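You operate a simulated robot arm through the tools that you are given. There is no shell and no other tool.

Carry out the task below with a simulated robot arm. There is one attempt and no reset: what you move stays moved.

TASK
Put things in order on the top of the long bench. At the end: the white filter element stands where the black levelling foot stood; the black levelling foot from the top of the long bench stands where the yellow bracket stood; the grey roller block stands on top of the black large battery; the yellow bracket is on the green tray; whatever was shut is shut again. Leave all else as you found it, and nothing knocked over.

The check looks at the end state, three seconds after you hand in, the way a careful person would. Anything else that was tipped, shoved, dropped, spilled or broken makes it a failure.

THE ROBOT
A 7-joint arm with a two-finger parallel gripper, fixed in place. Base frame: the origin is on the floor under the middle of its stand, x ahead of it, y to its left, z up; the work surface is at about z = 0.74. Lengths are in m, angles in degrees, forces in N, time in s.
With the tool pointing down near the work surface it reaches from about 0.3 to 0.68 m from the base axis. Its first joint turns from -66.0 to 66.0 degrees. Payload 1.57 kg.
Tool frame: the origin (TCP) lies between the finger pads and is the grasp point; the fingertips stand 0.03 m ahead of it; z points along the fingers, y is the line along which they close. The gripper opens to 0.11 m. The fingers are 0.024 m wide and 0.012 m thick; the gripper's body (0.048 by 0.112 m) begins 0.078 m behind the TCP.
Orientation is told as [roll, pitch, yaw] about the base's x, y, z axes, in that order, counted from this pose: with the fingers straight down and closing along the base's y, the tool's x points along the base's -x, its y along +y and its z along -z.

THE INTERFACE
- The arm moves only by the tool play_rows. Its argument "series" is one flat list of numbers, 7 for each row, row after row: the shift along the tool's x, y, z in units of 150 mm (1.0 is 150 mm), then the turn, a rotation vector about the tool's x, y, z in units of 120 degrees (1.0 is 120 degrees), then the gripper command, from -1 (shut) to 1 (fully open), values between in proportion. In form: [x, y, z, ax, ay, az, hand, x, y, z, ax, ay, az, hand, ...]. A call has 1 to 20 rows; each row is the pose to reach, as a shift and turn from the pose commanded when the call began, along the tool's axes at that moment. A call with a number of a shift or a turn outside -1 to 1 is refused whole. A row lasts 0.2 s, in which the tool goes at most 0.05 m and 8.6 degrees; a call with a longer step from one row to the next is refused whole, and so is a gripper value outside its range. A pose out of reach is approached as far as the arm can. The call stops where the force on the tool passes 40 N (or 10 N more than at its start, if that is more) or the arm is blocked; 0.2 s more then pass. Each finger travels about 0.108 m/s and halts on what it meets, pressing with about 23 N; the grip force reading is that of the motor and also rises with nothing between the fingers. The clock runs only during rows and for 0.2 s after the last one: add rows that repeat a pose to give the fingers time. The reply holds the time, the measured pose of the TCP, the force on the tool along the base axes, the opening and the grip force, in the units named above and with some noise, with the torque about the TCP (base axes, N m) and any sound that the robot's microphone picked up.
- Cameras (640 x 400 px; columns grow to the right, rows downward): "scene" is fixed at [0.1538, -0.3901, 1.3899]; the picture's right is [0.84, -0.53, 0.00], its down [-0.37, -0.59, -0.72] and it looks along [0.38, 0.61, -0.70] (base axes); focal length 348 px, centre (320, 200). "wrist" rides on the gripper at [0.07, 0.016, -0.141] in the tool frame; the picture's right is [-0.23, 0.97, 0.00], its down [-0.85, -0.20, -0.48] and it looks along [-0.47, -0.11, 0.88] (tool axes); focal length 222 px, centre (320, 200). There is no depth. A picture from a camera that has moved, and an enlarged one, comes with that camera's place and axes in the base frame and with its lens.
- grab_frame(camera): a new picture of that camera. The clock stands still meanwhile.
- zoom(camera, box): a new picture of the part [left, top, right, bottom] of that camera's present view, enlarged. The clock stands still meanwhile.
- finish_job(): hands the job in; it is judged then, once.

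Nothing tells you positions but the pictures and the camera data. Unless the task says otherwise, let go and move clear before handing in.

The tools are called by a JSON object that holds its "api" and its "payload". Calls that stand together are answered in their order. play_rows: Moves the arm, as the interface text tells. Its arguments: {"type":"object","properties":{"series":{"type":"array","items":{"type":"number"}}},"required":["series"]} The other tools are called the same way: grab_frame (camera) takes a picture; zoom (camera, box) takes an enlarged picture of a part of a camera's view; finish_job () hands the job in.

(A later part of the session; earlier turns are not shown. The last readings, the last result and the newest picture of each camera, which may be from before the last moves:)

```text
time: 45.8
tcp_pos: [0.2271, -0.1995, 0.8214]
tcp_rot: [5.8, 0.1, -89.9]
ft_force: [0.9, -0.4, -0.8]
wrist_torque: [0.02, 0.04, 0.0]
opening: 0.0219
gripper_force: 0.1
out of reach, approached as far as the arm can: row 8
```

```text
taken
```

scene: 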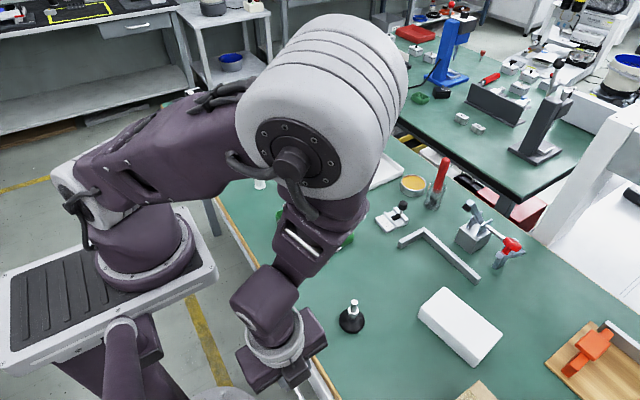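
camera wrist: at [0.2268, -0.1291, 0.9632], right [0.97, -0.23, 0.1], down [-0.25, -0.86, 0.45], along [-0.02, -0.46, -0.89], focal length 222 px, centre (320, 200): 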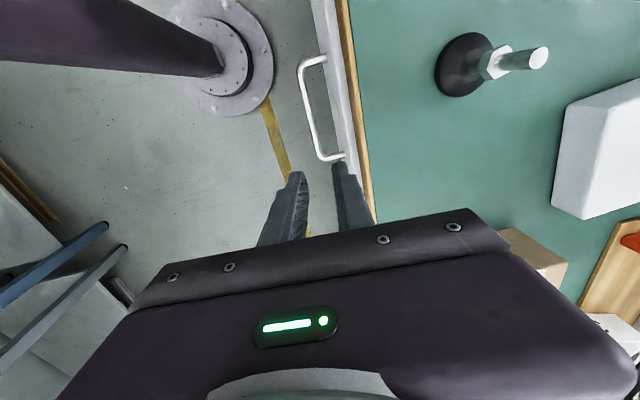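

Next: bring the arm upright and travel over the bench to look at the yellow bracket, filter and tray from above.

{"api": "play_rows", "payload": {"series": [0, 0.1, -0.2, 0.017, 0, 0, -0.6, 0, 0.25, -0.4, 0.034, 0, 0, 0, 0, 0.4, -0.6, 0.05, 0, 0, 0.5, 0, 0.6, -0.75, 0.05, 0, 0, 1, 0, 0.8, -0.85, 0.05, 0, 0, 1]}}

{"api": "play_rows", "payload": {"series": [0.1, 0, 0, 0, 0, -0.065, 1, 0.2, 0, 0, 0, 0, -0.13, 1, 0.3, 0, 0, 0, 0, -0.195, 1, 0.4, 0, 0, 0, 0, -0.26, 1, 0.5, 0, 0, 0, 0, -0.325, 1, 0.6, 0, 0, 0, 0, -0.39, 1, 0.7, 0, 0, 0, 0, -0.455, 1, 0.8, 0, 0, 0, 0, -0.52, 1, 0.9, 0, 0, 0, 0, -0.585, 1, 1, 0, 0, 0, 0, -0.65, 1, 1, 0, 0, 0, 0, -0.7, 1, 1, 0, 0, 0, 0, -0.75, 1]}}

{"api": "play_rows", "payload": {"series": [0, 0.25, 0, 0, 0, 0, 1, 0, 0.5, 0, 0, 0, 0, 1, 0, 0.75, 0, 0, 0, 0, 1, 0, 1, 0, 0, 0, 0, 1]}}

{"api": "grab_frame", "payload": {"camera": "wrist"}}

```text
time: 47.0
tcp_pos: [0.3311, -0.1994, 0.9588]
tcp_rot: [0.0, 0.0, -90.0]
ft_force: [0.3, 0.1, 0.9]
wrist_torque: [0.0, 0.01, -0.01]
opening: 0.1101
gripper_force: 0.0
```

```text
time: 49.6
tcp_pos: [0.3313, -0.05, 0.9618]
tcp_rot: [-0.1, 0.0, 0.2]
ft_force: [-0.5, 0.6, 0.9]
wrist_torque: [-0.02, 0.01, -0.03]
opening: 0.1101
gripper_force: 0.2
```

```text
time: 50.6
tcp_pos: [0.3324, 0.1004, 0.9604]
tcp_rot: [0.0, 0.1, 0.0]
ft_force: [-0.3, -0.3, 0.3]
wrist_torque: [0.0, -0.01, -0.03]
opening: 0.1101
gripper_force: 0.2
```

```text
taken
camera wrist: at [0.2614, 0.1186, 1.1003], right [0.23, 0.97, 0.0], down [0.85, -0.2, 0.48], along [0.47, -0.11, -0.88], focal length 222 px, centre (320, 200)
```

wrist: 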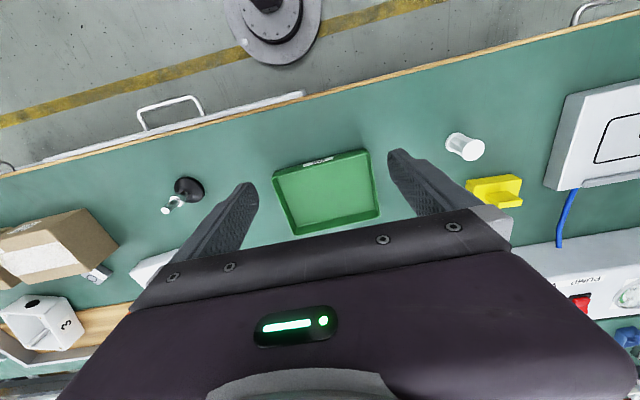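

The drawer front is visibly ajar; the green tray, filter and bracket are intact. I'll move on to look straight at the bracket and filter.

{"api": "play_rows", "payload": {"series": [-0.05, 0.25, 0, 0, 0, 0, 1, -0.1, 0.5, 0, 0, 0, 0, 1, -0.15, 0.75, 0, 0, 0, 0, 1, -0.2, 1, 0, 0, 0, 0, 1, -0.2, 1, 0, 0, 0, 0, 1]}}

{"api": "grab_frame", "payload": {"camera": "wrist"}}

{"api": "zoom", "payload": {"camera": "wrist", "box": [280, 80, 480, 220]}}

{"api": "zoom", "payload": {"camera": "scene", "box": [240, 130, 320, 200]}}

```text
time: 51.8
tcp_pos: [0.3622, 0.2511, 0.9589]
tcp_rot: [0.0, 0.1, 0.0]
ft_force: [0.3, 0.1, 0.2]
wrist_torque: [-0.03, 0.0, -0.01]
opening: 0.1102
gripper_force: 0.0
```

```text
taken
camera wrist: at [0.2902, 0.2695, 1.0994], right [0.23, 0.97, 0.0], down [0.86, -0.2, 0.48], along [0.47, -0.11, -0.88], focal length 222 px, centre (320, 200)
```

wrist: 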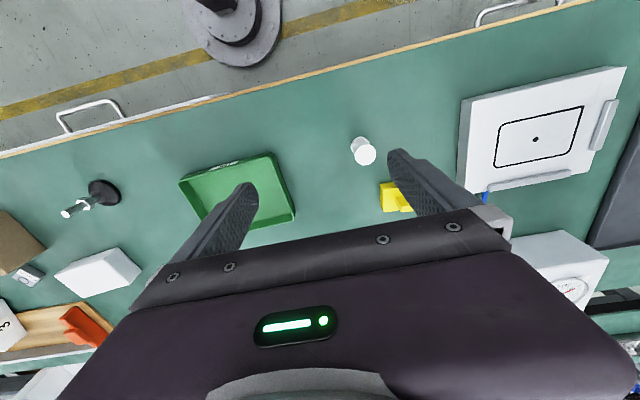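

```text
2.86 times, centred on (380, 150) of wrist
camera zoom: at [0.2902, 0.2695, 1.0994], right [0.23, 0.97, 0.0], down [0.86, -0.2, 0.48], along [0.47, -0.11, -0.88], focal length 635 px, centre (149, 343)
```

zoom: 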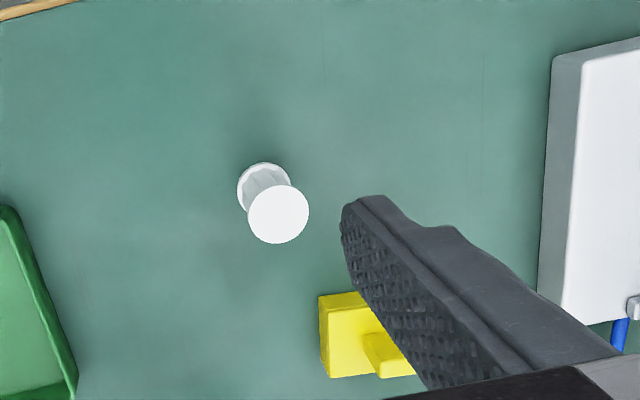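

```text
5.71 times, centred on (280, 165) of scene
camera zoom: at [0.1538, -0.3901, 1.3899], right [0.85, -0.53, 0.0], down [-0.37, -0.59, -0.72], along [0.38, 0.61, -0.7], focal length 1990 px, centre (549, 400)
```

zoom: 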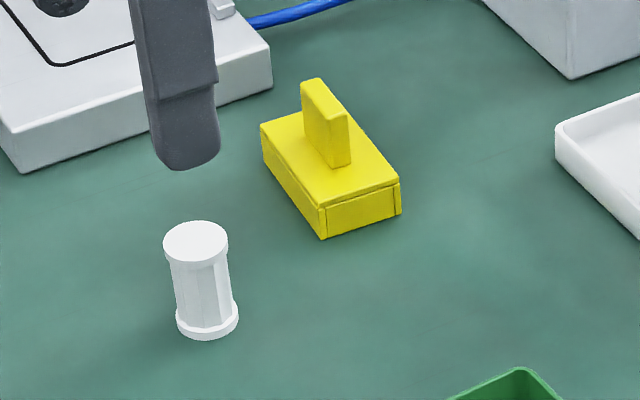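

Bracket base sits at about (0.498, 0.376), nearly axis-aligned, with a 9 mm thin fin on top; tray centre is about (0.438, 0.092). I'll hover where the bracket is centred between the fingers to refine.

{"api": "play_rows", "payload": {"series": [-0.08, 0.2, 0, 0, 0, 0, 1, -0.16, 0.4, 0, 0, 0, 0, 1, -0.24, 0.6, 0, 0, 0, 0, 1, -0.28, 0.8, 0, 0, 0, 0, 1, -0.28, 0.8, 0, 0, 0, 0, 1]}}

{"api": "zoom", "payload": {"camera": "wrist", "box": [230, 100, 410, 240]}}

{"api": "grab_frame", "payload": {"camera": "wrist"}}

```text
time: 53.0
tcp_pos: [0.4011, 0.3699, 0.959]
tcp_rot: [0.0, 0.0, 0.2]
ft_force: [0.2, 0.4, -1.2]
wrist_torque: [-0.02, 0.03, -0.01]
opening: 0.1098
gripper_force: 0.1
```

```text
2.86 times, centred on (320, 170) of wrist
camera zoom: at [0.3299, 0.388, 1.1], right [0.23, 0.97, 0.0], down [0.86, -0.2, 0.48], along [0.47, -0.11, -0.88], focal length 635 px, centre (320, 286)
```

zoom: 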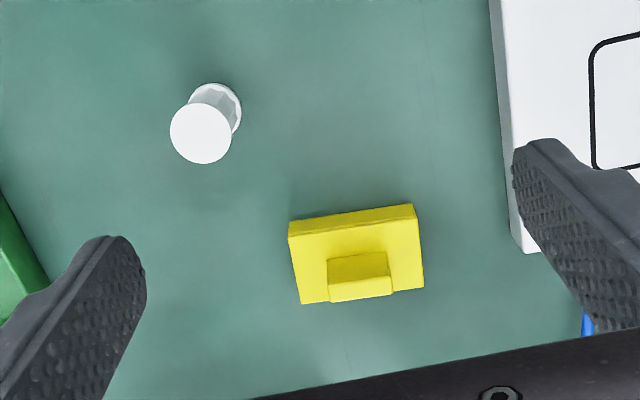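

```text
taken
camera wrist: at [0.3299, 0.388, 1.1], right [0.23, 0.97, 0.0], down [0.86, -0.2, 0.48], along [0.47, -0.11, -0.88], focal length 222 px, centre (320, 200)
```

wrist: 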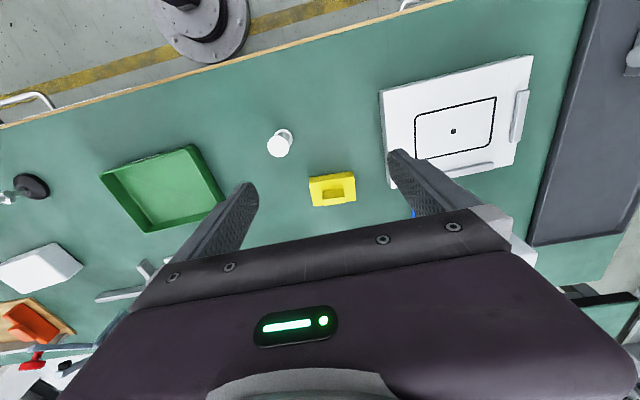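

Bracket centre ≈ (0.498, 0.372), fin 12 mm × 33 mm, top z≈0.80. I'll align above the fin with a partly closed gripper (closing along its length), then check.

{"api": "play_rows", "payload": {"series": [-0.16, 0.003, 0.15, 0, 0, 0.01, 0.7, -0.32, 0.007, 0.3, 0, 0, 0.02, 0.4, -0.48, 0.01, 0.45, 0, 0, 0.03, 0.1, -0.643, 0.014, 0.6, 0, 0, 0.039, 0.091, -0.643, 0.014, 0.66, 0, 0, 0.039, 0.091, -0.643, 0.014, 0.66, 0, 0, 0.039, 0.091]}}

{"api": "zoom", "payload": {"camera": "wrist", "box": [220, 80, 420, 240]}}

{"api": "zoom", "payload": {"camera": "scene", "box": [230, 110, 340, 200]}}

```text
time: 54.4
tcp_pos: [0.5014, 0.372, 0.8624]
tcp_rot: [0.0, 0.0, -4.7]
ft_force: [1.4, -0.2, -0.3]
wrist_torque: [0.0, -0.01, 0.02]
opening: 0.0598
gripper_force: 0.1
```

```text
2.50 times, centred on (320, 160) of wrist
camera zoom: at [0.4309, 0.3949, 1.0019], right [0.31, 0.95, 0.0], down [0.84, -0.27, 0.48], along [0.46, -0.15, -0.88], focal length 555 px, centre (320, 300)
```

zoom: 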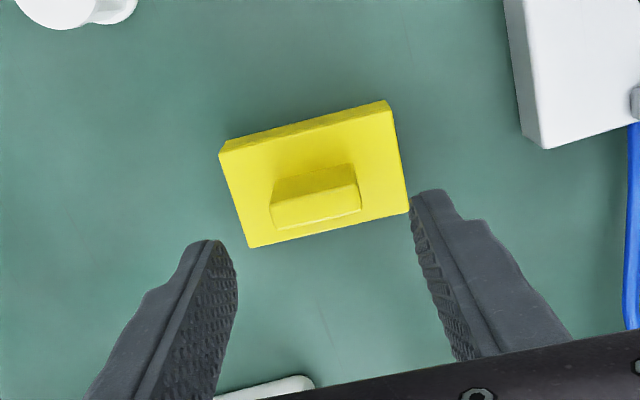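

```text
4.44 times, centred on (285, 155) of scene
camera zoom: at [0.1538, -0.3901, 1.3899], right [0.84, -0.53, 0.0], down [-0.37, -0.59, -0.72], along [0.38, 0.61, -0.7], focal length 1548 px, centre (476, 400)
```

zoom: 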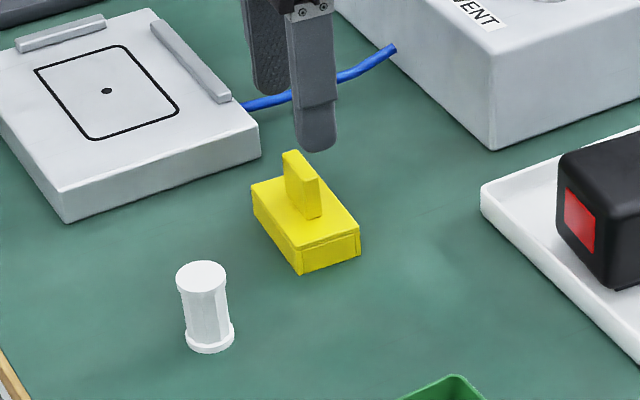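

The fin is centred between the fingers. I'll descend to z≈0.80 and close on it.

{"api": "play_rows", "payload": {"series": [0.013, 0, 0.15, 0, 0, 0, 0.091, 0.013, 0, 0.3, 0, 0, 0, 0.091, 0.013, 0, 0.416, 0, 0, 0, 0.091, 0.013, 0, 0.416, 0, 0, 0, 0.091, 0.013, 0, 0.416, 0, 0, 0, -0.2, 0.013, 0, 0.416, 0, 0, 0, -0.5, 0.013, 0, 0.416, 0, 0, 0, -0.8]}}

{"api": "zoom", "payload": {"camera": "wrist", "box": [220, 80, 420, 240]}}

```text
time: 56.0
tcp_pos: [0.4985, 0.3716, 0.7995]
tcp_rot: [0.0, 0.1, -4.7]
ft_force: [0.7, -0.5, 0.0]
wrist_torque: [0.01, -0.01, 0.01]
opening: 0.0353
gripper_force: 23.4
```

```text
2.50 times, centred on (320, 160) of wrist
camera zoom: at [0.4282, 0.3948, 0.9399], right [0.31, 0.95, 0.0], down [0.84, -0.27, 0.48], along [0.46, -0.15, -0.88], focal length 555 px, centre (320, 300)
```

zoom: 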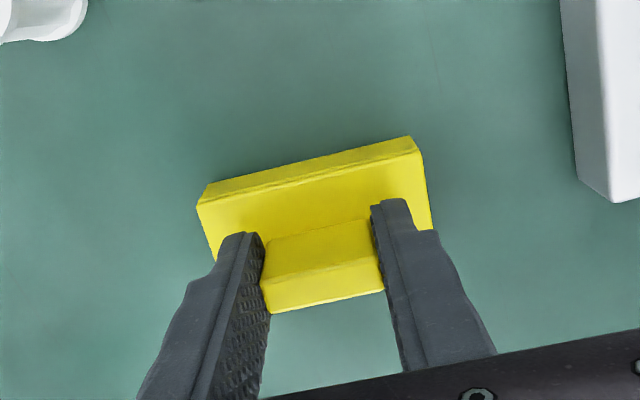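

Bracket gripped by its fin. Lifting 10 cm and carrying it toward the green tray centre (0.438, 0.092).

{"api": "play_rows", "payload": {"series": [0, 0, -0.1, 0, 0, 0, -0.8, 0, 0, -0.3, 0, 0, 0, -0.8, 0, 0, -0.5, 0, 0, 0, -0.8, 0, 0, -0.667, 0, 0, 0, -0.8]}}

{"api": "play_rows", "payload": {"series": [0.03, -0.2, 0, 0, 0, 0, -0.8, 0.06, -0.4, 0, 0, 0, 0, -0.8, 0.09, -0.6, 0, 0, 0, 0, -0.8, 0.11, -0.8, 0, 0, 0, 0, -0.8, 0.125, -0.945, 0, 0, 0, 0, -0.8]}}

{"api": "play_rows", "payload": {"series": [0.03, -0.2, 0, 0, 0, -0.02, -0.8, 0.06, -0.4, 0, 0, 0, -0.04, -0.8, 0.09, -0.6, 0, 0, 0, -0.06, -0.8, 0.11, -0.8, 0, 0, 0, -0.07, -0.8, 0.125, -0.945, 0, 0, 0, -0.07, -0.8, 0.125, -0.945, 0, 0, 0, -0.07, -0.8]}}

{"api": "grab_frame", "payload": {"camera": "wrist"}}

{"api": "grab_frame", "payload": {"camera": "scene"}}

```text
time: 57.0
tcp_pos: [0.4982, 0.3726, 0.8996]
tcp_rot: [0.0, 0.0, -4.6]
ft_force: [-0.5, -0.2, -1.4]
wrist_torque: [0.02, 0.05, 0.0]
opening: 0.0354
gripper_force: 22.7
```

```text
time: 58.2
tcp_pos: [0.4692, 0.2326, 0.8997]
tcp_rot: [0.0, 0.0, -4.6]
ft_force: [0.3, -0.4, 0.2]
wrist_torque: [-0.03, 0.0, -0.04]
opening: 0.0354
gripper_force: 23.0
```

```text
time: 59.6
tcp_pos: [0.4403, 0.0907, 0.8974]
tcp_rot: [0.1, 0.0, 3.8]
ft_force: [0.3, -0.3, -1.0]
wrist_torque: [0.0, 0.0, 0.01]
opening: 0.0351
gripper_force: 22.7
```

```text
taken
camera wrist: at [0.3681, 0.1036, 1.0386], right [0.16, 0.99, 0.0], down [0.87, -0.14, 0.48], along [0.47, -0.08, -0.88], focal length 222 px, centre (320, 200)
```

wrist: 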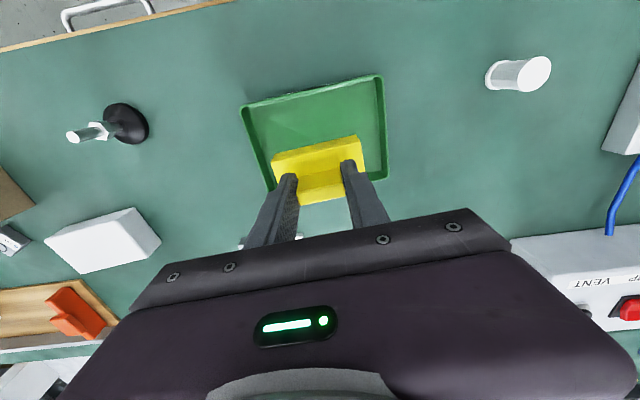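

```text
taken
```

scene: 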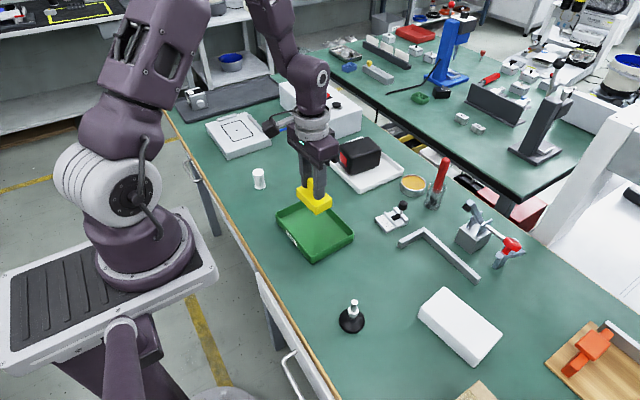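

The bracket hovers centred over the tray. I'll lower it gently until it touches the tray floor.

{"api": "play_rows", "payload": {"series": [0, 0, 0.2, 0, 0, 0, -0.8, 0, 0, 0.4, 0, 0, 0, -0.8, 0, 0, 0.52, 0, 0, 0, -0.8, 0, 0, 0.59, 0, 0, 0, -0.8, 0, 0, 0.61, 0, 0, 0, -0.8, 0, 0, 0.61, 0, 0, 0, -0.8]}}

{"api": "play_rows", "payload": {"series": [0, 0, 0.01, 0, 0, 0, -0.8, 0, 0, 0.02, 0, 0, 0, -0.8, 0, 0, 0.02, 0, 0, 0, -0.8]}}

{"api": "zoom", "payload": {"camera": "scene", "box": [260, 150, 370, 270]}}

```text
time: 61.0
tcp_pos: [0.4387, 0.0935, 0.8072]
tcp_rot: [0.0, 0.0, 3.9]
ft_force: [0.4, -0.1, -0.5]
wrist_torque: [0.03, 0.03, 0.03]
opening: 0.0353
gripper_force: 22.8
```

```text
time: 61.8
tcp_pos: [0.4381, 0.093, 0.8037]
tcp_rot: [0.1, 0.0, 3.9]
ft_force: [0.0, -0.5, 0.1]
wrist_torque: [-0.03, 0.03, -0.02]
opening: 0.0351
gripper_force: 22.6
```

```text
3.33 times, centred on (315, 210) of scene
camera zoom: at [0.1538, -0.3901, 1.3899], right [0.84, -0.53, 0.0], down [-0.37, -0.59, -0.72], along [0.38, 0.61, -0.7], focal length 1161 px, centre (337, 167)
```

zoom: 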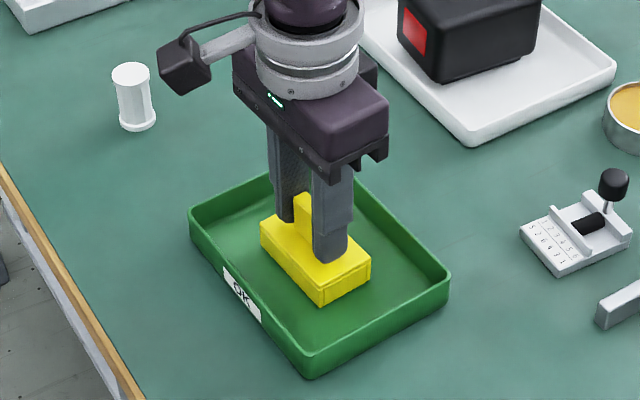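

{"api": "play_rows", "payload": {"series": [0, 0, 0.007, 0, 0, 0, -0.8, 0, 0, 0.012, 0, 0, 0, -0.8, 0, 0, 0.012, 0, 0, 0, -0.8]}}

{"api": "play_rows", "payload": {"series": [0, 0, 0.005, 0, 0, 0, -0.8, 0, 0, 0.007, 0, 0, 0, -0.8, 0, 0, 0.007, 0, 0, 0, -0.8]}}

```text
time: 62.6
tcp_pos: [0.438, 0.093, 0.8025]
tcp_rot: [-0.1, -0.1, 3.7]
ft_force: [5.2, 1.1, 18.3]
wrist_torque: [0.03, -0.21, 0.02]
opening: 0.0356
gripper_force: 22.8
```

```text
time: 63.4
tcp_pos: [0.4367, 0.0919, 0.7995]
tcp_rot: [0.0, -0.1, 3.8]
ft_force: [3.4, 3.2, 18.8]
wrist_torque: [0.1, -0.13, 0.05]
opening: 0.0354
gripper_force: 23.1
```

Contact is established with the tray floor. Releasing and rising.

{"api": "play_rows", "payload": {"series": [0, 0, -0.007, 0, 0, 0, -0.4, 0, 0, -0.007, 0, 0, 0, -0.2, 0, 0, -0.007, 0, 0, 0, 0.091, 0, 0, -0.007, 0, 0, 0, 0.091, 0, 0, -0.2, 0, 0, 0, 0.091, 0, 0, -0.45, 0, 0, 0, 0.091, 0, 0, -0.7, 0, 0, 0, 0.091, 0, 0, -0.8, 0, 0, 0, 0.091]}}

{"api": "zoom", "payload": {"camera": "scene", "box": [260, 150, 370, 270]}}

{"api": "grab_frame", "payload": {"camera": "wrist"}}

```text
time: 65.2
tcp_pos: [0.4363, 0.0944, 0.9201]
tcp_rot: [0.0, 0.0, 3.7]
ft_force: [0.7, 0.6, -0.1]
wrist_torque: [-0.01, -0.01, 0.03]
opening: 0.0601
gripper_force: 0.1
```

```text
3.33 times, centred on (315, 210) of scene
camera zoom: at [0.1538, -0.3901, 1.3899], right [0.84, -0.53, 0.0], down [-0.37, -0.59, -0.72], along [0.38, 0.61, -0.7], focal length 1161 px, centre (337, 167)
```

zoom: 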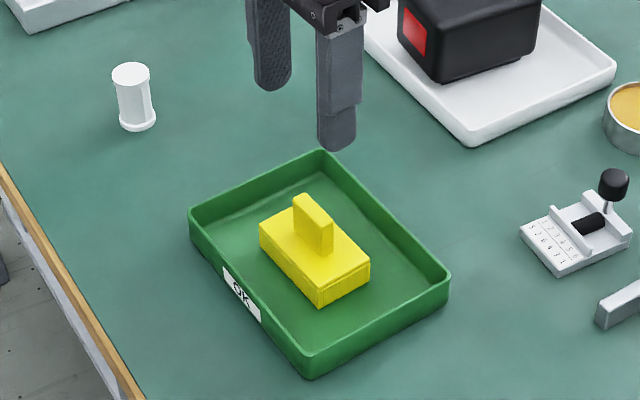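

```text
taken
camera wrist: at [0.3641, 0.1077, 1.0606], right [0.16, 0.99, 0.0], down [0.87, -0.14, 0.48], along [0.47, -0.08, -0.88], focal length 222 px, centre (320, 200)
```

wrist: 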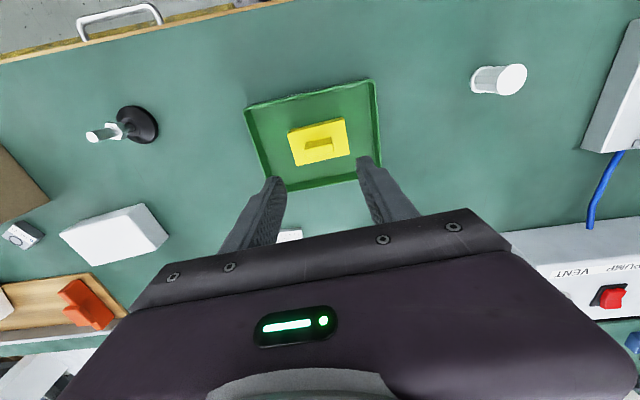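

The bracket sits upright on the tray, tray unmoved. Next the levelling foot at about (0.379, -0.150), stud top z≈0.815; I'll hover to refine its position.

{"api": "play_rows", "payload": {"series": [0.12, -0.19, 0, 0, 0, 0.01, 0.091, 0.24, -0.38, 0, 0, 0, 0.02, 0.091, 0.36, -0.57, 0, 0, 0, 0.031, 0.091, 0.471, -0.771, 0, 0, 0, 0.031, 0.091]}}

{"api": "play_rows", "payload": {"series": [0.1, -0.2, 0, 0, 0, 0, 0.091, 0.2, -0.4, 0, 0, 0, 0, 0.091, 0.3, -0.6, 0, 0, 0, 0, 0.091, 0.42, -0.8, 0, 0, 0, 0, 0.091, 0.42, -0.8, 0, 0, 0, 0, 0.091]}}

{"api": "zoom", "payload": {"camera": "wrist", "box": [220, 80, 420, 240]}}

{"api": "grab_frame", "payload": {"camera": "wrist"}}

```text
time: 66.2
tcp_pos: [0.3763, -0.0274, 0.9215]
tcp_rot: [-0.1, 0.0, 0.1]
ft_force: [0.0, -0.2, 0.2]
wrist_torque: [-0.01, -0.02, 0.0]
opening: 0.0601
gripper_force: 0.0
```

```text
time: 67.4
tcp_pos: [0.3117, -0.1478, 0.9227]
tcp_rot: [0.0, 0.0, 0.0]
ft_force: [-0.1, 0.1, 0.6]
wrist_torque: [0.02, 0.01, 0.0]
opening: 0.0601
gripper_force: 0.1
```

```text
2.50 times, centred on (320, 160) of wrist
camera zoom: at [0.2412, -0.1296, 1.0626], right [0.23, 0.97, 0.0], down [0.86, -0.2, 0.48], along [0.47, -0.11, -0.88], focal length 555 px, centre (320, 300)
```

zoom: 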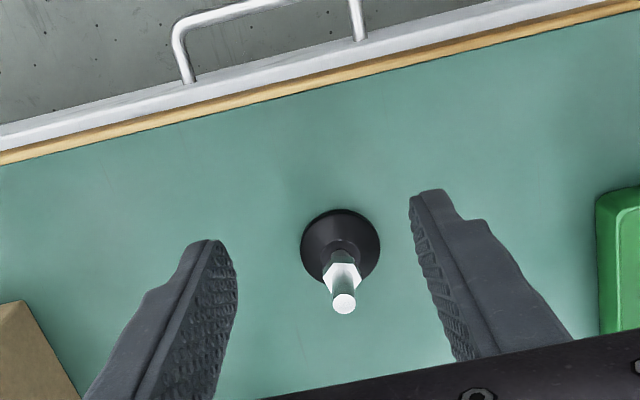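

```text
taken
camera wrist: at [0.2412, -0.1296, 1.0626], right [0.23, 0.97, 0.0], down [0.86, -0.2, 0.48], along [0.47, -0.11, -0.88], focal length 222 px, centre (320, 200)
```

wrist: 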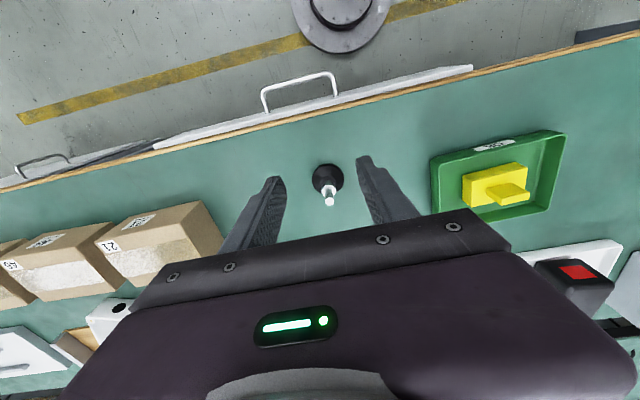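

Foot centre confirmed at (0.378, -0.149). I'll position above the stud, tips just clear of its top.

{"api": "play_rows", "payload": {"series": [-0.15, -0.003, 0.1, 0, 0, 0, 0.091, -0.3, -0.005, 0.2, 0, 0, 0, 0.091, -0.445, -0.008, 0.3, 0, 0, 0, 0.091, -0.445, -0.008, 0.4, 0, 0, 0, 0.0, -0.445, -0.008, 0.4, 0, 0, 0, -0.1]}}

{"api": "zoom", "payload": {"camera": "wrist", "box": [220, 80, 420, 240]}}

{"api": "zoom", "payload": {"camera": "scene", "box": [300, 220, 420, 340]}}

```text
time: 68.6
tcp_pos: [0.3786, -0.1477, 0.8623]
tcp_rot: [0.0, 0.0, 0.0]
ft_force: [-0.3, 0.4, 1.0]
wrist_torque: [-0.03, -0.02, 0.03]
opening: 0.0492
gripper_force: 0.0
```

```text
2.50 times, centred on (320, 160) of wrist
camera zoom: at [0.3069, -0.1295, 1.0027], right [0.23, 0.97, 0.0], down [0.86, -0.2, 0.48], along [0.47, -0.11, -0.88], focal length 555 px, centre (320, 300)
```

zoom: 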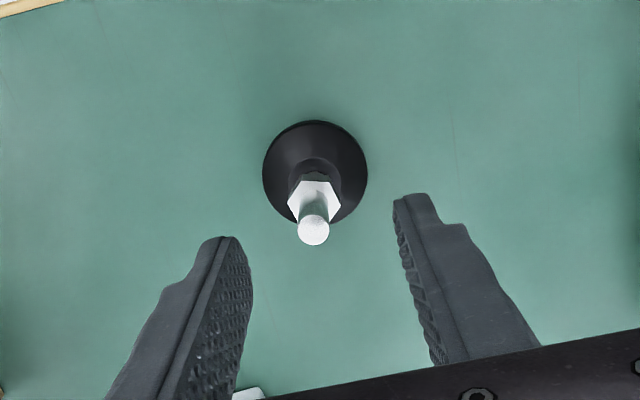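

```text
3.33 times, centred on (360, 280) of scene
camera zoom: at [0.1538, -0.3901, 1.3899], right [0.84, -0.53, 0.0], down [-0.37, -0.59, -0.72], along [0.38, 0.61, -0.7], focal length 1161 px, centre (187, -67)
```

zoom: 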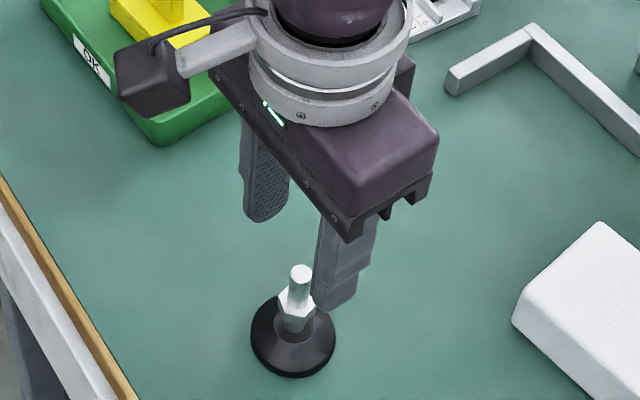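

Aligned over the stud. Descending to z≈0.82 and closing on the stud above the nut.

{"api": "play_rows", "payload": {"series": [0, -0.008, 0.1, 0, 0, 0, -0.1, 0, -0.008, 0.2, 0, 0, 0, -0.1, 0, -0.008, 0.285, 0, 0, 0, -0.1, 0, -0.008, 0.285, 0, 0, 0, -0.1, 0, -0.008, 0.285, 0, 0, 0, -0.4, 0, -0.008, 0.285, 0, 0, 0, -0.7, 0, -0.008, 0.285, 0, 0, 0, -1, 0, -0.008, 0.285, 0, 0, 0, -1]}}

{"api": "zoom", "payload": {"camera": "wrist", "box": [220, 80, 420, 240]}}

{"api": "zoom", "payload": {"camera": "scene", "box": [300, 220, 420, 340]}}

```text
time: 70.4
tcp_pos: [0.3785, -0.1493, 0.8193]
tcp_rot: [0.1, 0.0, 0.0]
ft_force: [-0.3, -0.3, 0.5]
wrist_torque: [0.01, 0.01, 0.02]
opening: 0.0111
gripper_force: 23.5
```

```text
2.50 times, centred on (320, 160) of wrist
camera zoom: at [0.308, -0.1316, 0.9594], right [0.23, 0.97, 0.0], down [0.86, -0.2, 0.48], along [0.47, -0.11, -0.88], focal length 555 px, centre (320, 300)
```

zoom: 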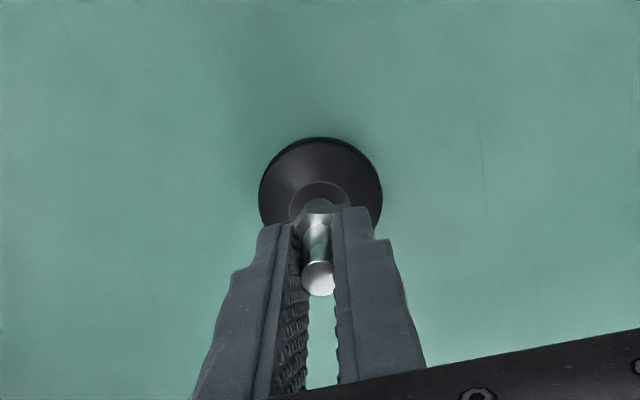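

```text
3.33 times, centred on (360, 280) of scene
camera zoom: at [0.1538, -0.3901, 1.3899], right [0.84, -0.53, 0.0], down [-0.37, -0.59, -0.72], along [0.38, 0.61, -0.7], focal length 1161 px, centre (187, -67)
```

zoom: 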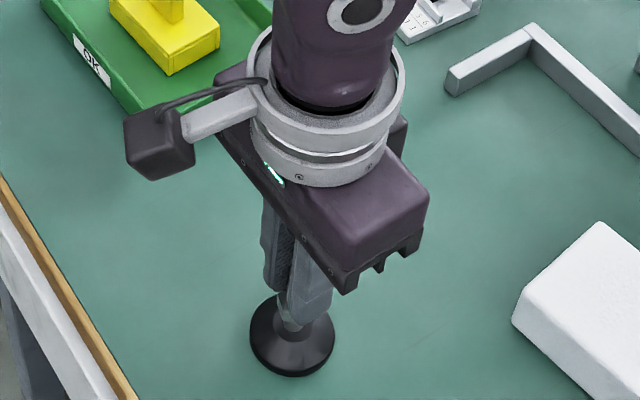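

Foot held by the stud (11 mm). Lift 13 cm and carry it to the bracket's old spot (0.498, 0.372).

{"api": "play_rows", "payload": {"series": [0, 0, -0.05, 0, 0, 0, -1, 0, 0, -0.2, 0, 0, 0, -1, 0, 0, -0.4, 0, 0, 0, -1, 0, 0, -0.6, 0, 0, 0, -1, 0, 0, -0.867, 0, 0, 0, -1]}}

{"api": "play_rows", "payload": {"series": [-0.05, 0.2, 0, 0, 0, 0, -1, -0.1, 0.4, 0, 0, 0, 0, -1, -0.15, 0.6, 0, 0, 0, 0, -1, -0.18, 0.8, 0, 0, 0, 0, -1, -0.2, 1, 0, 0, 0, 0, -1]}}

{"api": "play_rows", "payload": {"series": [-0.05, 0.2, 0, 0, 0, 0, -1, -0.1, 0.4, 0, 0, 0, 0, -1, -0.15, 0.6, 0, 0, 0, 0, -1, -0.18, 0.8, 0, 0, 0, 0, -1, -0.2, 1, 0, 0, 0, 0, -1]}}

{"api": "play_rows", "payload": {"series": [-0.05, 0.2, 0, 0, 0, 0, -1, -0.1, 0.4, 0, 0, 0, 0, -1, -0.15, 0.6, 0, 0, 0, 0, -1, -0.18, 0.8, 0, 0, 0, 0, -1, -0.2, 1, 0, 0, 0, 0, -1, -0.2, 1, 0, 0, 0, 0, -1]}}

{"api": "grab_frame", "payload": {"camera": "wrist"}}

```text
time: 71.6
tcp_pos: [0.3782, -0.1476, 0.9494]
tcp_rot: [0.1, 0.0, 0.1]
ft_force: [0.7, 0.1, -1.1]
wrist_torque: [-0.01, 0.03, 0.0]
opening: 0.0114
gripper_force: 22.6
```

```text
time: 72.8
tcp_pos: [0.4082, 0.002, 0.9502]
tcp_rot: [0.1, 0.1, 0.0]
ft_force: [0.2, 0.8, -1.7]
wrist_torque: [-0.03, -0.04, 0.02]
opening: 0.0114
gripper_force: 23.0
```

```text
time: 74.0
tcp_pos: [0.437, 0.1504, 0.9468]
tcp_rot: [0.0, 0.1, 0.0]
ft_force: [0.4, 0.2, -0.4]
wrist_torque: [-0.01, 0.01, 0.03]
opening: 0.0113
gripper_force: 23.2
```

```text
time: 75.4
tcp_pos: [0.4688, 0.2984, 0.9475]
tcp_rot: [0.0, 0.0, 0.0]
ft_force: [-0.3, 0.0, -1.3]
wrist_torque: [0.01, -0.01, 0.03]
opening: 0.011
gripper_force: 23.3
```

```text
taken
camera wrist: at [0.3971, 0.3162, 1.0878], right [0.23, 0.97, 0.0], down [0.86, -0.2, 0.48], along [0.47, -0.11, -0.88], focal length 222 px, centre (320, 200)
```

wrist: 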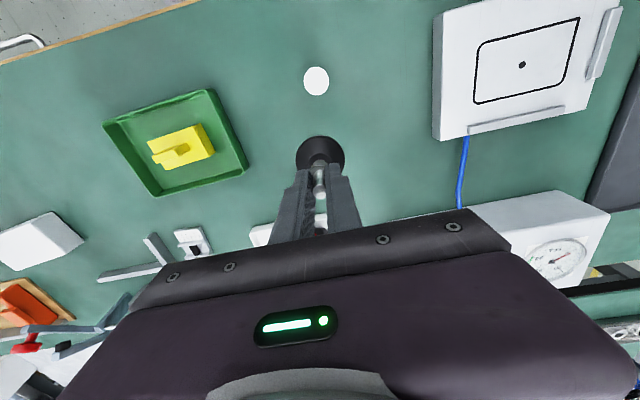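

{"api": "play_rows", "payload": {"series": [-0.07, 0.16, 0, 0, 0, 0, -1, -0.14, 0.32, 0, 0, 0, 0, -1, -0.197, 0.473, 0, 0, 0, 0, -1, -0.197, 0.473, 0, 0, 0, 0, -1]}}

{"api": "play_rows", "payload": {"series": [0, 0, 0.2, 0, 0, 0, -1, 0, 0, 0.4, 0, 0, 0, -1, 0, 0, 0.6, 0, 0, 0, -1, 0, 0, 0.75, 0, 0, 0, -1, 0, 0, 0.82, 0, 0, 0, -1, 0, 0, 0.82, 0, 0, 0, -1]}}

{"api": "zoom", "payload": {"camera": "scene", "box": [230, 90, 350, 200]}}

{"api": "zoom", "payload": {"camera": "wrist", "box": [220, 80, 420, 240]}}

```text
time: 76.4
tcp_pos: [0.4976, 0.3721, 0.9489]
tcp_rot: [0.0, 0.1, 0.0]
ft_force: [0.3, -0.2, -0.3]
wrist_torque: [0.02, -0.04, -0.03]
opening: 0.0112
gripper_force: 22.8
```

```text
time: 77.8
tcp_pos: [0.4988, 0.3715, 0.8248]
tcp_rot: [0.0, 0.0, 0.1]
ft_force: [0.5, -0.3, -0.9]
wrist_torque: [-0.06, -0.01, -0.01]
opening: 0.0109
gripper_force: 22.9
```

```text
3.64 times, centred on (290, 145) of scene
camera zoom: at [0.1538, -0.3901, 1.3899], right [0.84, -0.53, 0.0], down [-0.37, -0.59, -0.72], along [0.38, 0.61, -0.7], focal length 1266 px, centre (429, 400)
```

zoom: 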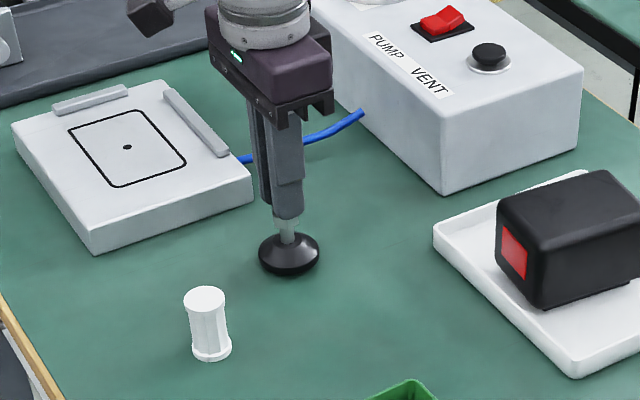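

```text
2.50 times, centred on (320, 160) of wrist
camera zoom: at [0.4275, 0.3895, 0.9658], right [0.23, 0.97, 0.0], down [0.86, -0.2, 0.48], along [0.47, -0.11, -0.88], focal length 555 px, centre (320, 300)
```

zoom: 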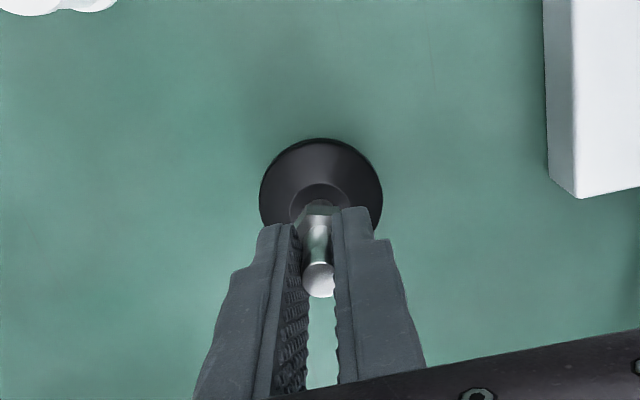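

The foot hangs 7 mm above the spot, upright. Lowering the last millimetres until it touches.

{"api": "play_rows", "payload": {"series": [0, 0, 0.02, 0, 0, 0, -1, 0, 0, 0.04, 0, 0, 0, -1, 0, 0, 0.043, 0, 0, 0, -1, 0, 0, 0.043, 0, 0, 0, -1]}}

{"api": "play_rows", "payload": {"series": [0, 0, 0.004, 0, 0, 0, -1, 0, 0, 0.006, 0, 0, 0, -1]}}

```text
time: 78.8
tcp_pos: [0.4977, 0.3721, 0.8183]
tcp_rot: [0.0, 0.0, 0.0]
ft_force: [-1.2, 0.5, 1.3]
wrist_torque: [-0.02, 0.0, -0.01]
opening: 0.0111
gripper_force: 23.1
```

```text
time: 79.4
tcp_pos: [0.4977, 0.3712, 0.8199]
tcp_rot: [0.2, -0.1, 0.0]
ft_force: [2.2, 2.9, 8.2]
wrist_torque: [0.08, -0.13, 0.02]
opening: 0.0112
gripper_force: 22.9
```

Contact with the bench (8 N). Releasing the stud and rising straight up.

{"api": "play_rows", "payload": {"series": [0, 0, -0.003, 0, 0, 0, -0.7, 0, 0, -0.003, 0, 0, 0, -0.4, 0, 0, -0.003, 0, 0, 0, -0.2, 0, 0, -0.003, 0, 0, 0, -0.2, 0, 0, -0.15, 0, 0, 0, -0.2, 0, 0, -0.4, 0, 0, 0, -0.2, 0, 0, -0.7, 0, 0, 0, -0.2, 0, 0, -0.9, 0, 0, 0, -0.2]}}

{"api": "zoom", "payload": {"camera": "scene", "box": [230, 110, 340, 200]}}

{"api": "grab_frame", "payload": {"camera": "wrist"}}

```text
time: 81.2
tcp_pos: [0.4984, 0.3695, 0.953]
tcp_rot: [0.0, 0.1, 0.1]
ft_force: [-0.1, -0.2, 0.3]
wrist_torque: [-0.03, 0.02, 0.01]
opening: 0.044
gripper_force: 0.0
```

```text
4.44 times, centred on (285, 155) of scene
camera zoom: at [0.1538, -0.3901, 1.3899], right [0.84, -0.53, 0.0], down [-0.37, -0.59, -0.72], along [0.38, 0.61, -0.7], focal length 1548 px, centre (476, 400)
```

zoom: 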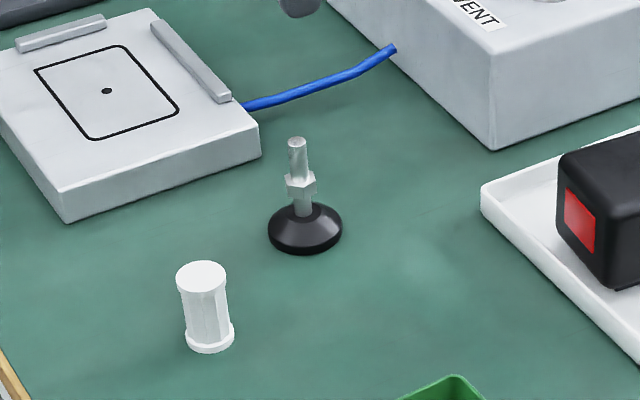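

```text
taken
camera wrist: at [0.4256, 0.3869, 1.093], right [0.23, 0.97, 0.0], down [0.86, -0.2, 0.48], along [0.47, -0.11, -0.88], focal length 222 px, centre (320, 200)
```

wrist: 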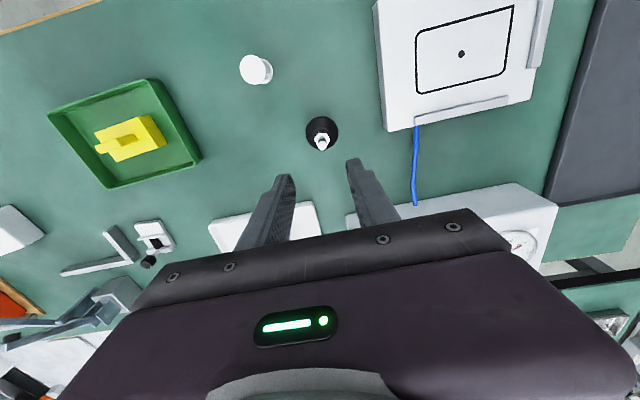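

The foot stands at the bracket's old spot. Now the drawer: travel back over the handle, turning the gripper to close along x.

{"api": "play_rows", "payload": {"series": [0.15, -0.25, 0, 0, 0, 0, -0.2, 0.3, -0.5, 0, 0, 0, 0, -0.2, 0.45, -0.75, 0, 0, 0, 0, -0.2, 0.6, -1, 0, 0, 0, 0, -0.2]}}

{"api": "play_rows", "payload": {"series": [0.15, -0.25, 0, 0, 0, 0, -0.2, 0.3, -0.5, 0, 0, 0, 0, -0.2, 0.45, -0.75, 0, 0, 0, 0, -0.2, 0.6, -1, 0, 0, 0, 0, -0.2]}}

{"api": "play_rows", "payload": {"series": [0, -0.09, 0, 0, 0, 0.068, -0.3, 0.01, -0.18, 0, 0, 0, 0.136, -0.4, 0.02, -0.27, 0, 0, 0, 0.204, -0.5, 0.03, -0.36, 0, 0, 0, 0.272, -0.6, 0.04, -0.45, 0, 0, 0, 0.34, -0.6, 0.05, -0.54, 0, 0, 0, 0.408, -0.6, 0.06, -0.63, 0, 0, 0, 0.476, -0.6, 0.07, -0.72, 0, 0, 0, 0.544, -0.6, 0.08, -0.81, 0, 0, 0, 0.612, -0.6, 0.09, -0.9, 0, 0, 0, 0.68, -0.6, 0.1, -1, 0, 0, 0, 0.75, -0.6]}}

{"api": "play_rows", "payload": {"series": [-0.19, -0.1, 0.2, 0, 0, 0, -0.6, -0.38, -0.2, 0.4, 0, 0, 0, -0.6, -0.57, -0.3, 0.6, 0, 0, 0, -0.6, -0.767, -0.4, 0.8, 0, 0, 0, -0.6, -0.767, -0.4, 0.8, 0, 0, 0, -0.6]}}

{"api": "grab_frame", "payload": {"camera": "wrist"}}

{"api": "grab_frame", "payload": {"camera": "scene"}}

```text
time: 82.2
tcp_pos: [0.4066, 0.2227, 0.9557]
tcp_rot: [0.1, 0.0, 0.1]
ft_force: [-0.2, -0.2, 0.1]
wrist_torque: [0.04, 0.01, 0.0]
opening: 0.0441
gripper_force: 0.0
```

```text
time: 83.2
tcp_pos: [0.3184, 0.0712, 0.9522]
tcp_rot: [-0.1, 0.0, 0.0]
ft_force: [0.4, 0.5, 0.4]
wrist_torque: [0.02, -0.01, 0.03]
opening: 0.044
gripper_force: 0.1
```

```text
time: 85.6
tcp_pos: [0.3016, -0.078, 0.9552]
tcp_rot: [0.0, 0.0, -90.1]
ft_force: [-0.2, -0.5, 0.5]
wrist_torque: [-0.04, 0.02, 0.0]
opening: 0.0219
gripper_force: 0.0
```

```text
time: 86.8
tcp_pos: [0.2446, -0.1959, 0.8346]
tcp_rot: [0.0, 0.0, -89.9]
ft_force: [0.5, 0.0, 0.3]
wrist_torque: [0.02, 0.01, -0.05]
opening: 0.0219
gripper_force: 0.0
```

```text
taken
camera wrist: at [0.2587, -0.1245, 0.9746], right [0.97, -0.23, 0.0], down [-0.2, -0.86, 0.48], along [-0.11, -0.47, -0.88], focal length 222 px, centre (320, 200)
```

wrist: 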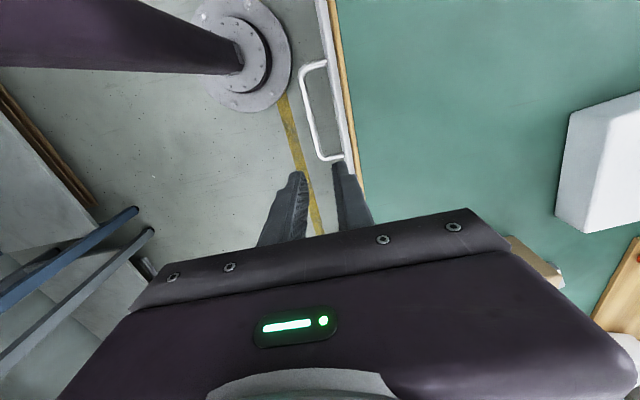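

```text
taken
```

scene: 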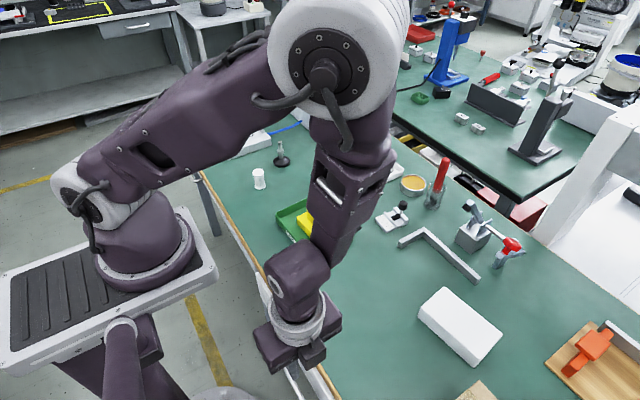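

{"api": "zoom", "payload": {"camera": "wrist", "box": [270, 40, 390, 190]}}

```text
2.67 times, centred on (330, 115) of wrist
camera zoom: at [0.2587, -0.1245, 0.9746], right [0.97, -0.23, 0.0], down [-0.2, -0.86, 0.48], along [-0.11, -0.47, -0.88], focal length 592 px, centre (293, 427)
```

zoom: 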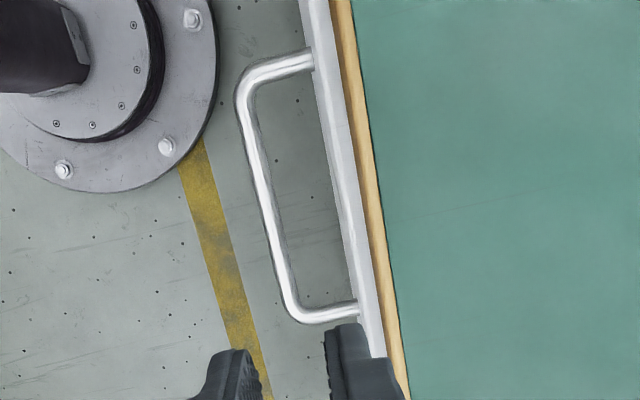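

The bar is now at x≈0.238. Descending onto it with a vertical tool and a 22 mm opening, in two stages.

{"api": "play_rows", "payload": {"series": [0, -0.02, 0.2, 0, 0, 0, -0.6, 0, -0.044, 0.4, 0, 0, 0, -0.6, 0, -0.044, 0.6, 0, 0, 0, -0.6, 0, -0.044, 0.75, 0, 0, 0, -0.6, 0, -0.044, 0.75, 0, 0, 0, -0.6]}}

{"api": "zoom", "payload": {"camera": "wrist", "box": [250, 100, 410, 240]}}

```text
time: 88.0
tcp_pos: [0.2395, -0.1946, 0.7203]
tcp_rot: [0.0, -0.1, -90.0]
ft_force: [0.4, -0.2, -0.3]
wrist_torque: [-0.02, 0.02, -0.01]
opening: 0.0221
gripper_force: 0.0
```

```text
2.86 times, centred on (330, 170) of wrist
camera zoom: at [0.2541, -0.1229, 0.8613], right [0.97, -0.23, 0.0], down [-0.2, -0.86, 0.48], along [-0.11, -0.47, -0.88], focal length 635 px, centre (291, 286)
```

zoom: 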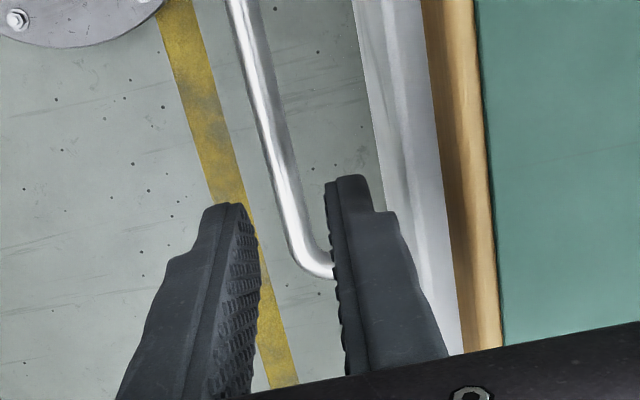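

The drawer crept out a few mm during my retreat, so the bar is about 4 mm nearer; I'll shift accordingly and finish descending.

{"api": "play_rows", "payload": {"series": [0, -0.027, 0.08, 0, 0, 0, -0.6, 0, -0.027, 0.16, 0, 0, 0, -0.6, 0, -0.027, 0.24, 0, 0, 0, -0.6, 0, -0.027, 0.32, 0, 0, 0, -0.6, 0, -0.027, 0.32, 0, 0, 0, -0.6]}}

{"api": "zoom", "payload": {"camera": "wrist", "box": [250, 100, 410, 240]}}

```text
time: 89.2
tcp_pos: [0.2332, -0.1937, 0.6746]
tcp_rot: [-0.1, 0.0, -90.0]
ft_force: [0.0, 0.1, 0.5]
wrist_torque: [-0.03, 0.03, -0.03]
opening: 0.0222
gripper_force: 0.0
```

```text
2.86 times, centred on (330, 170) of wrist
camera zoom: at [0.2484, -0.1222, 0.8136], right [0.97, -0.23, 0.0], down [-0.2, -0.86, 0.48], along [-0.11, -0.47, -0.88], focal length 635 px, centre (291, 286)
```

zoom: 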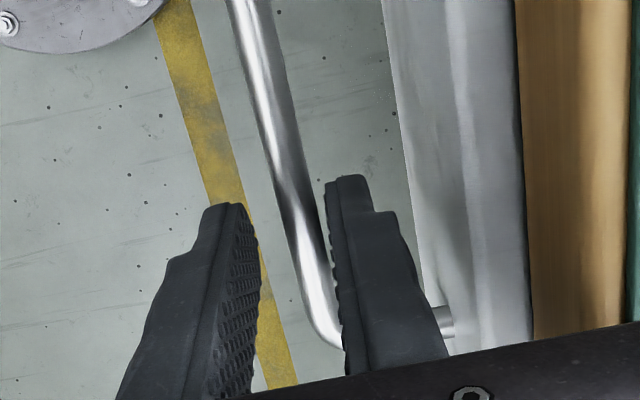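

{"api": "play_rows", "payload": {"series": [0, 0, 0, 0, 0, 0, -0.75, 0, 0, 0, 0, 0, 0, -0.9, 0, 0, 0, 0, 0, 0, -1, 0, 0, 0, 0, 0, 0, -1]}}

{"api": "play_rows", "payload": {"series": [0, -0.04, 0, 0, 0, 0, -1, 0, -0.08, 0, 0, 0, 0, -1, 0, -0.12, 0, 0, 0, 0, -1, 0, -0.16, 0, 0, 0, 0, -1, 0, -0.2, 0, 0, 0, 0, -1]}}

{"api": "grab_frame", "payload": {"camera": "wrist"}}

{"api": "grab_frame", "payload": {"camera": "scene"}}

```text
time: 90.2
tcp_pos: [0.2333, -0.1928, 0.673]
tcp_rot: [0.0, 0.0, -89.9]
ft_force: [-2.1, -2.3, -4.2]
wrist_torque: [0.01, 0.01, 0.68]
opening: 0.0099
gripper_force: 28.5
```

```text
time: 91.4
tcp_pos: [0.2012, -0.1917, 0.6729]
tcp_rot: [0.0, 0.0, -90.0]
ft_force: [0.0, 1.0, -11.2]
wrist_torque: [-0.54, -0.01, 0.66]
opening: 0.0098
gripper_force: 28.0
```

```text
taken
camera wrist: at [0.2165, -0.1223, 0.813], right [0.97, -0.23, 0.0], down [-0.2, -0.86, 0.48], along [-0.11, -0.47, -0.88], focal length 222 px, centre (320, 200)
```

wrist: 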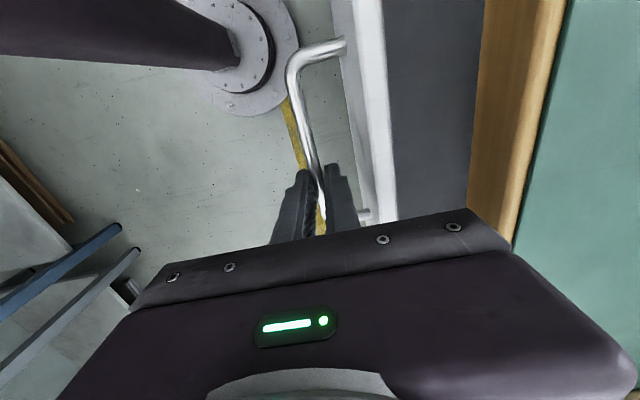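

```text
taken
```

scene: 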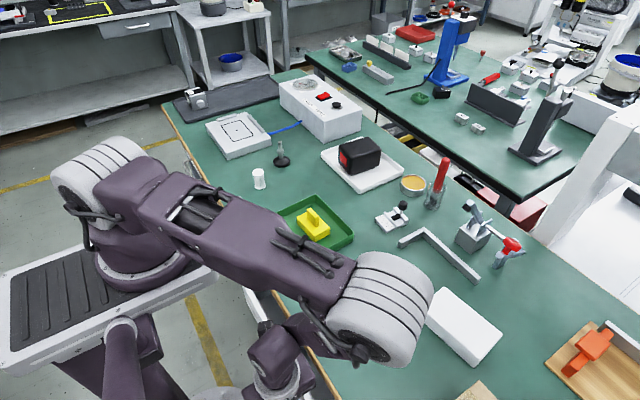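

The drawer slides well; its dark floor is becoming visible. Near the arm's inner limit now, so I'll lean the hand sideways (toward -y) around the bar to gain room, then keep pulling.

{"api": "play_rows", "payload": {"series": [-0.014, 0, 0.001, 0, 0.05, 0, -1, -0.028, 0, 0.003, 0, 0.1, 0, -1, -0.041, 0, 0.007, 0, 0.15, 0, -1, -0.054, 0, 0.0115, 0, 0.2, 0, -1]}}

{"api": "grab_frame", "payload": {"camera": "wrist"}}

{"api": "grab_frame", "payload": {"camera": "scene"}}

```text
time: 92.4
tcp_pos: [0.207, -0.206, 0.6679]
tcp_rot: [1.1, 19.3, -89.6]
ft_force: [-1.1, 22.2, 2.4]
wrist_torque: [-0.07, -0.02, 0.69]
opening: 0.0098
gripper_force: 28.1
out of reach, approached as far as the arm can: row 4
```

```text
taken
camera wrist: at [0.2185, -0.187, 0.8235], right [0.98, -0.21, -0.06], down [-0.2, -0.97, 0.16], along [-0.09, -0.15, -0.98], focal length 222 px, centre (320, 200)
```

wrist: 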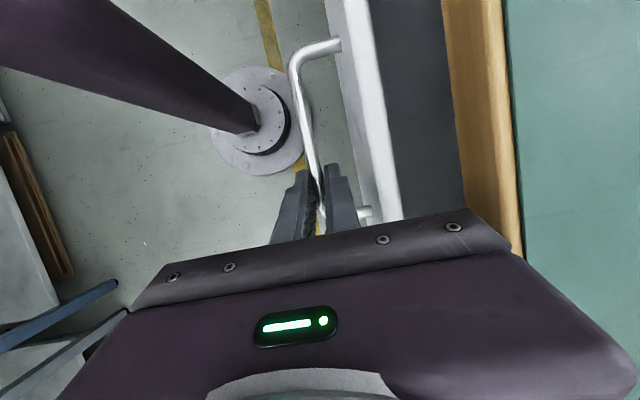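

```text
taken
```

scene: 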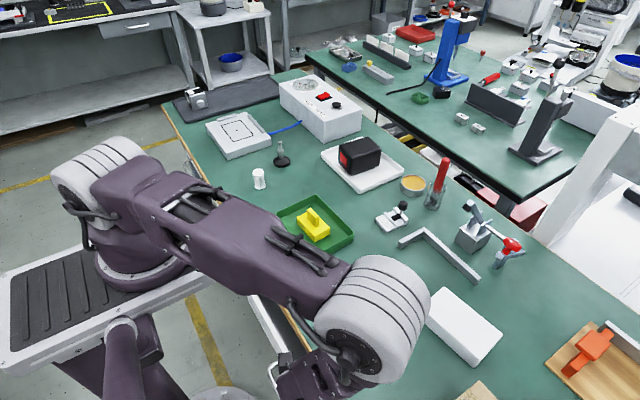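

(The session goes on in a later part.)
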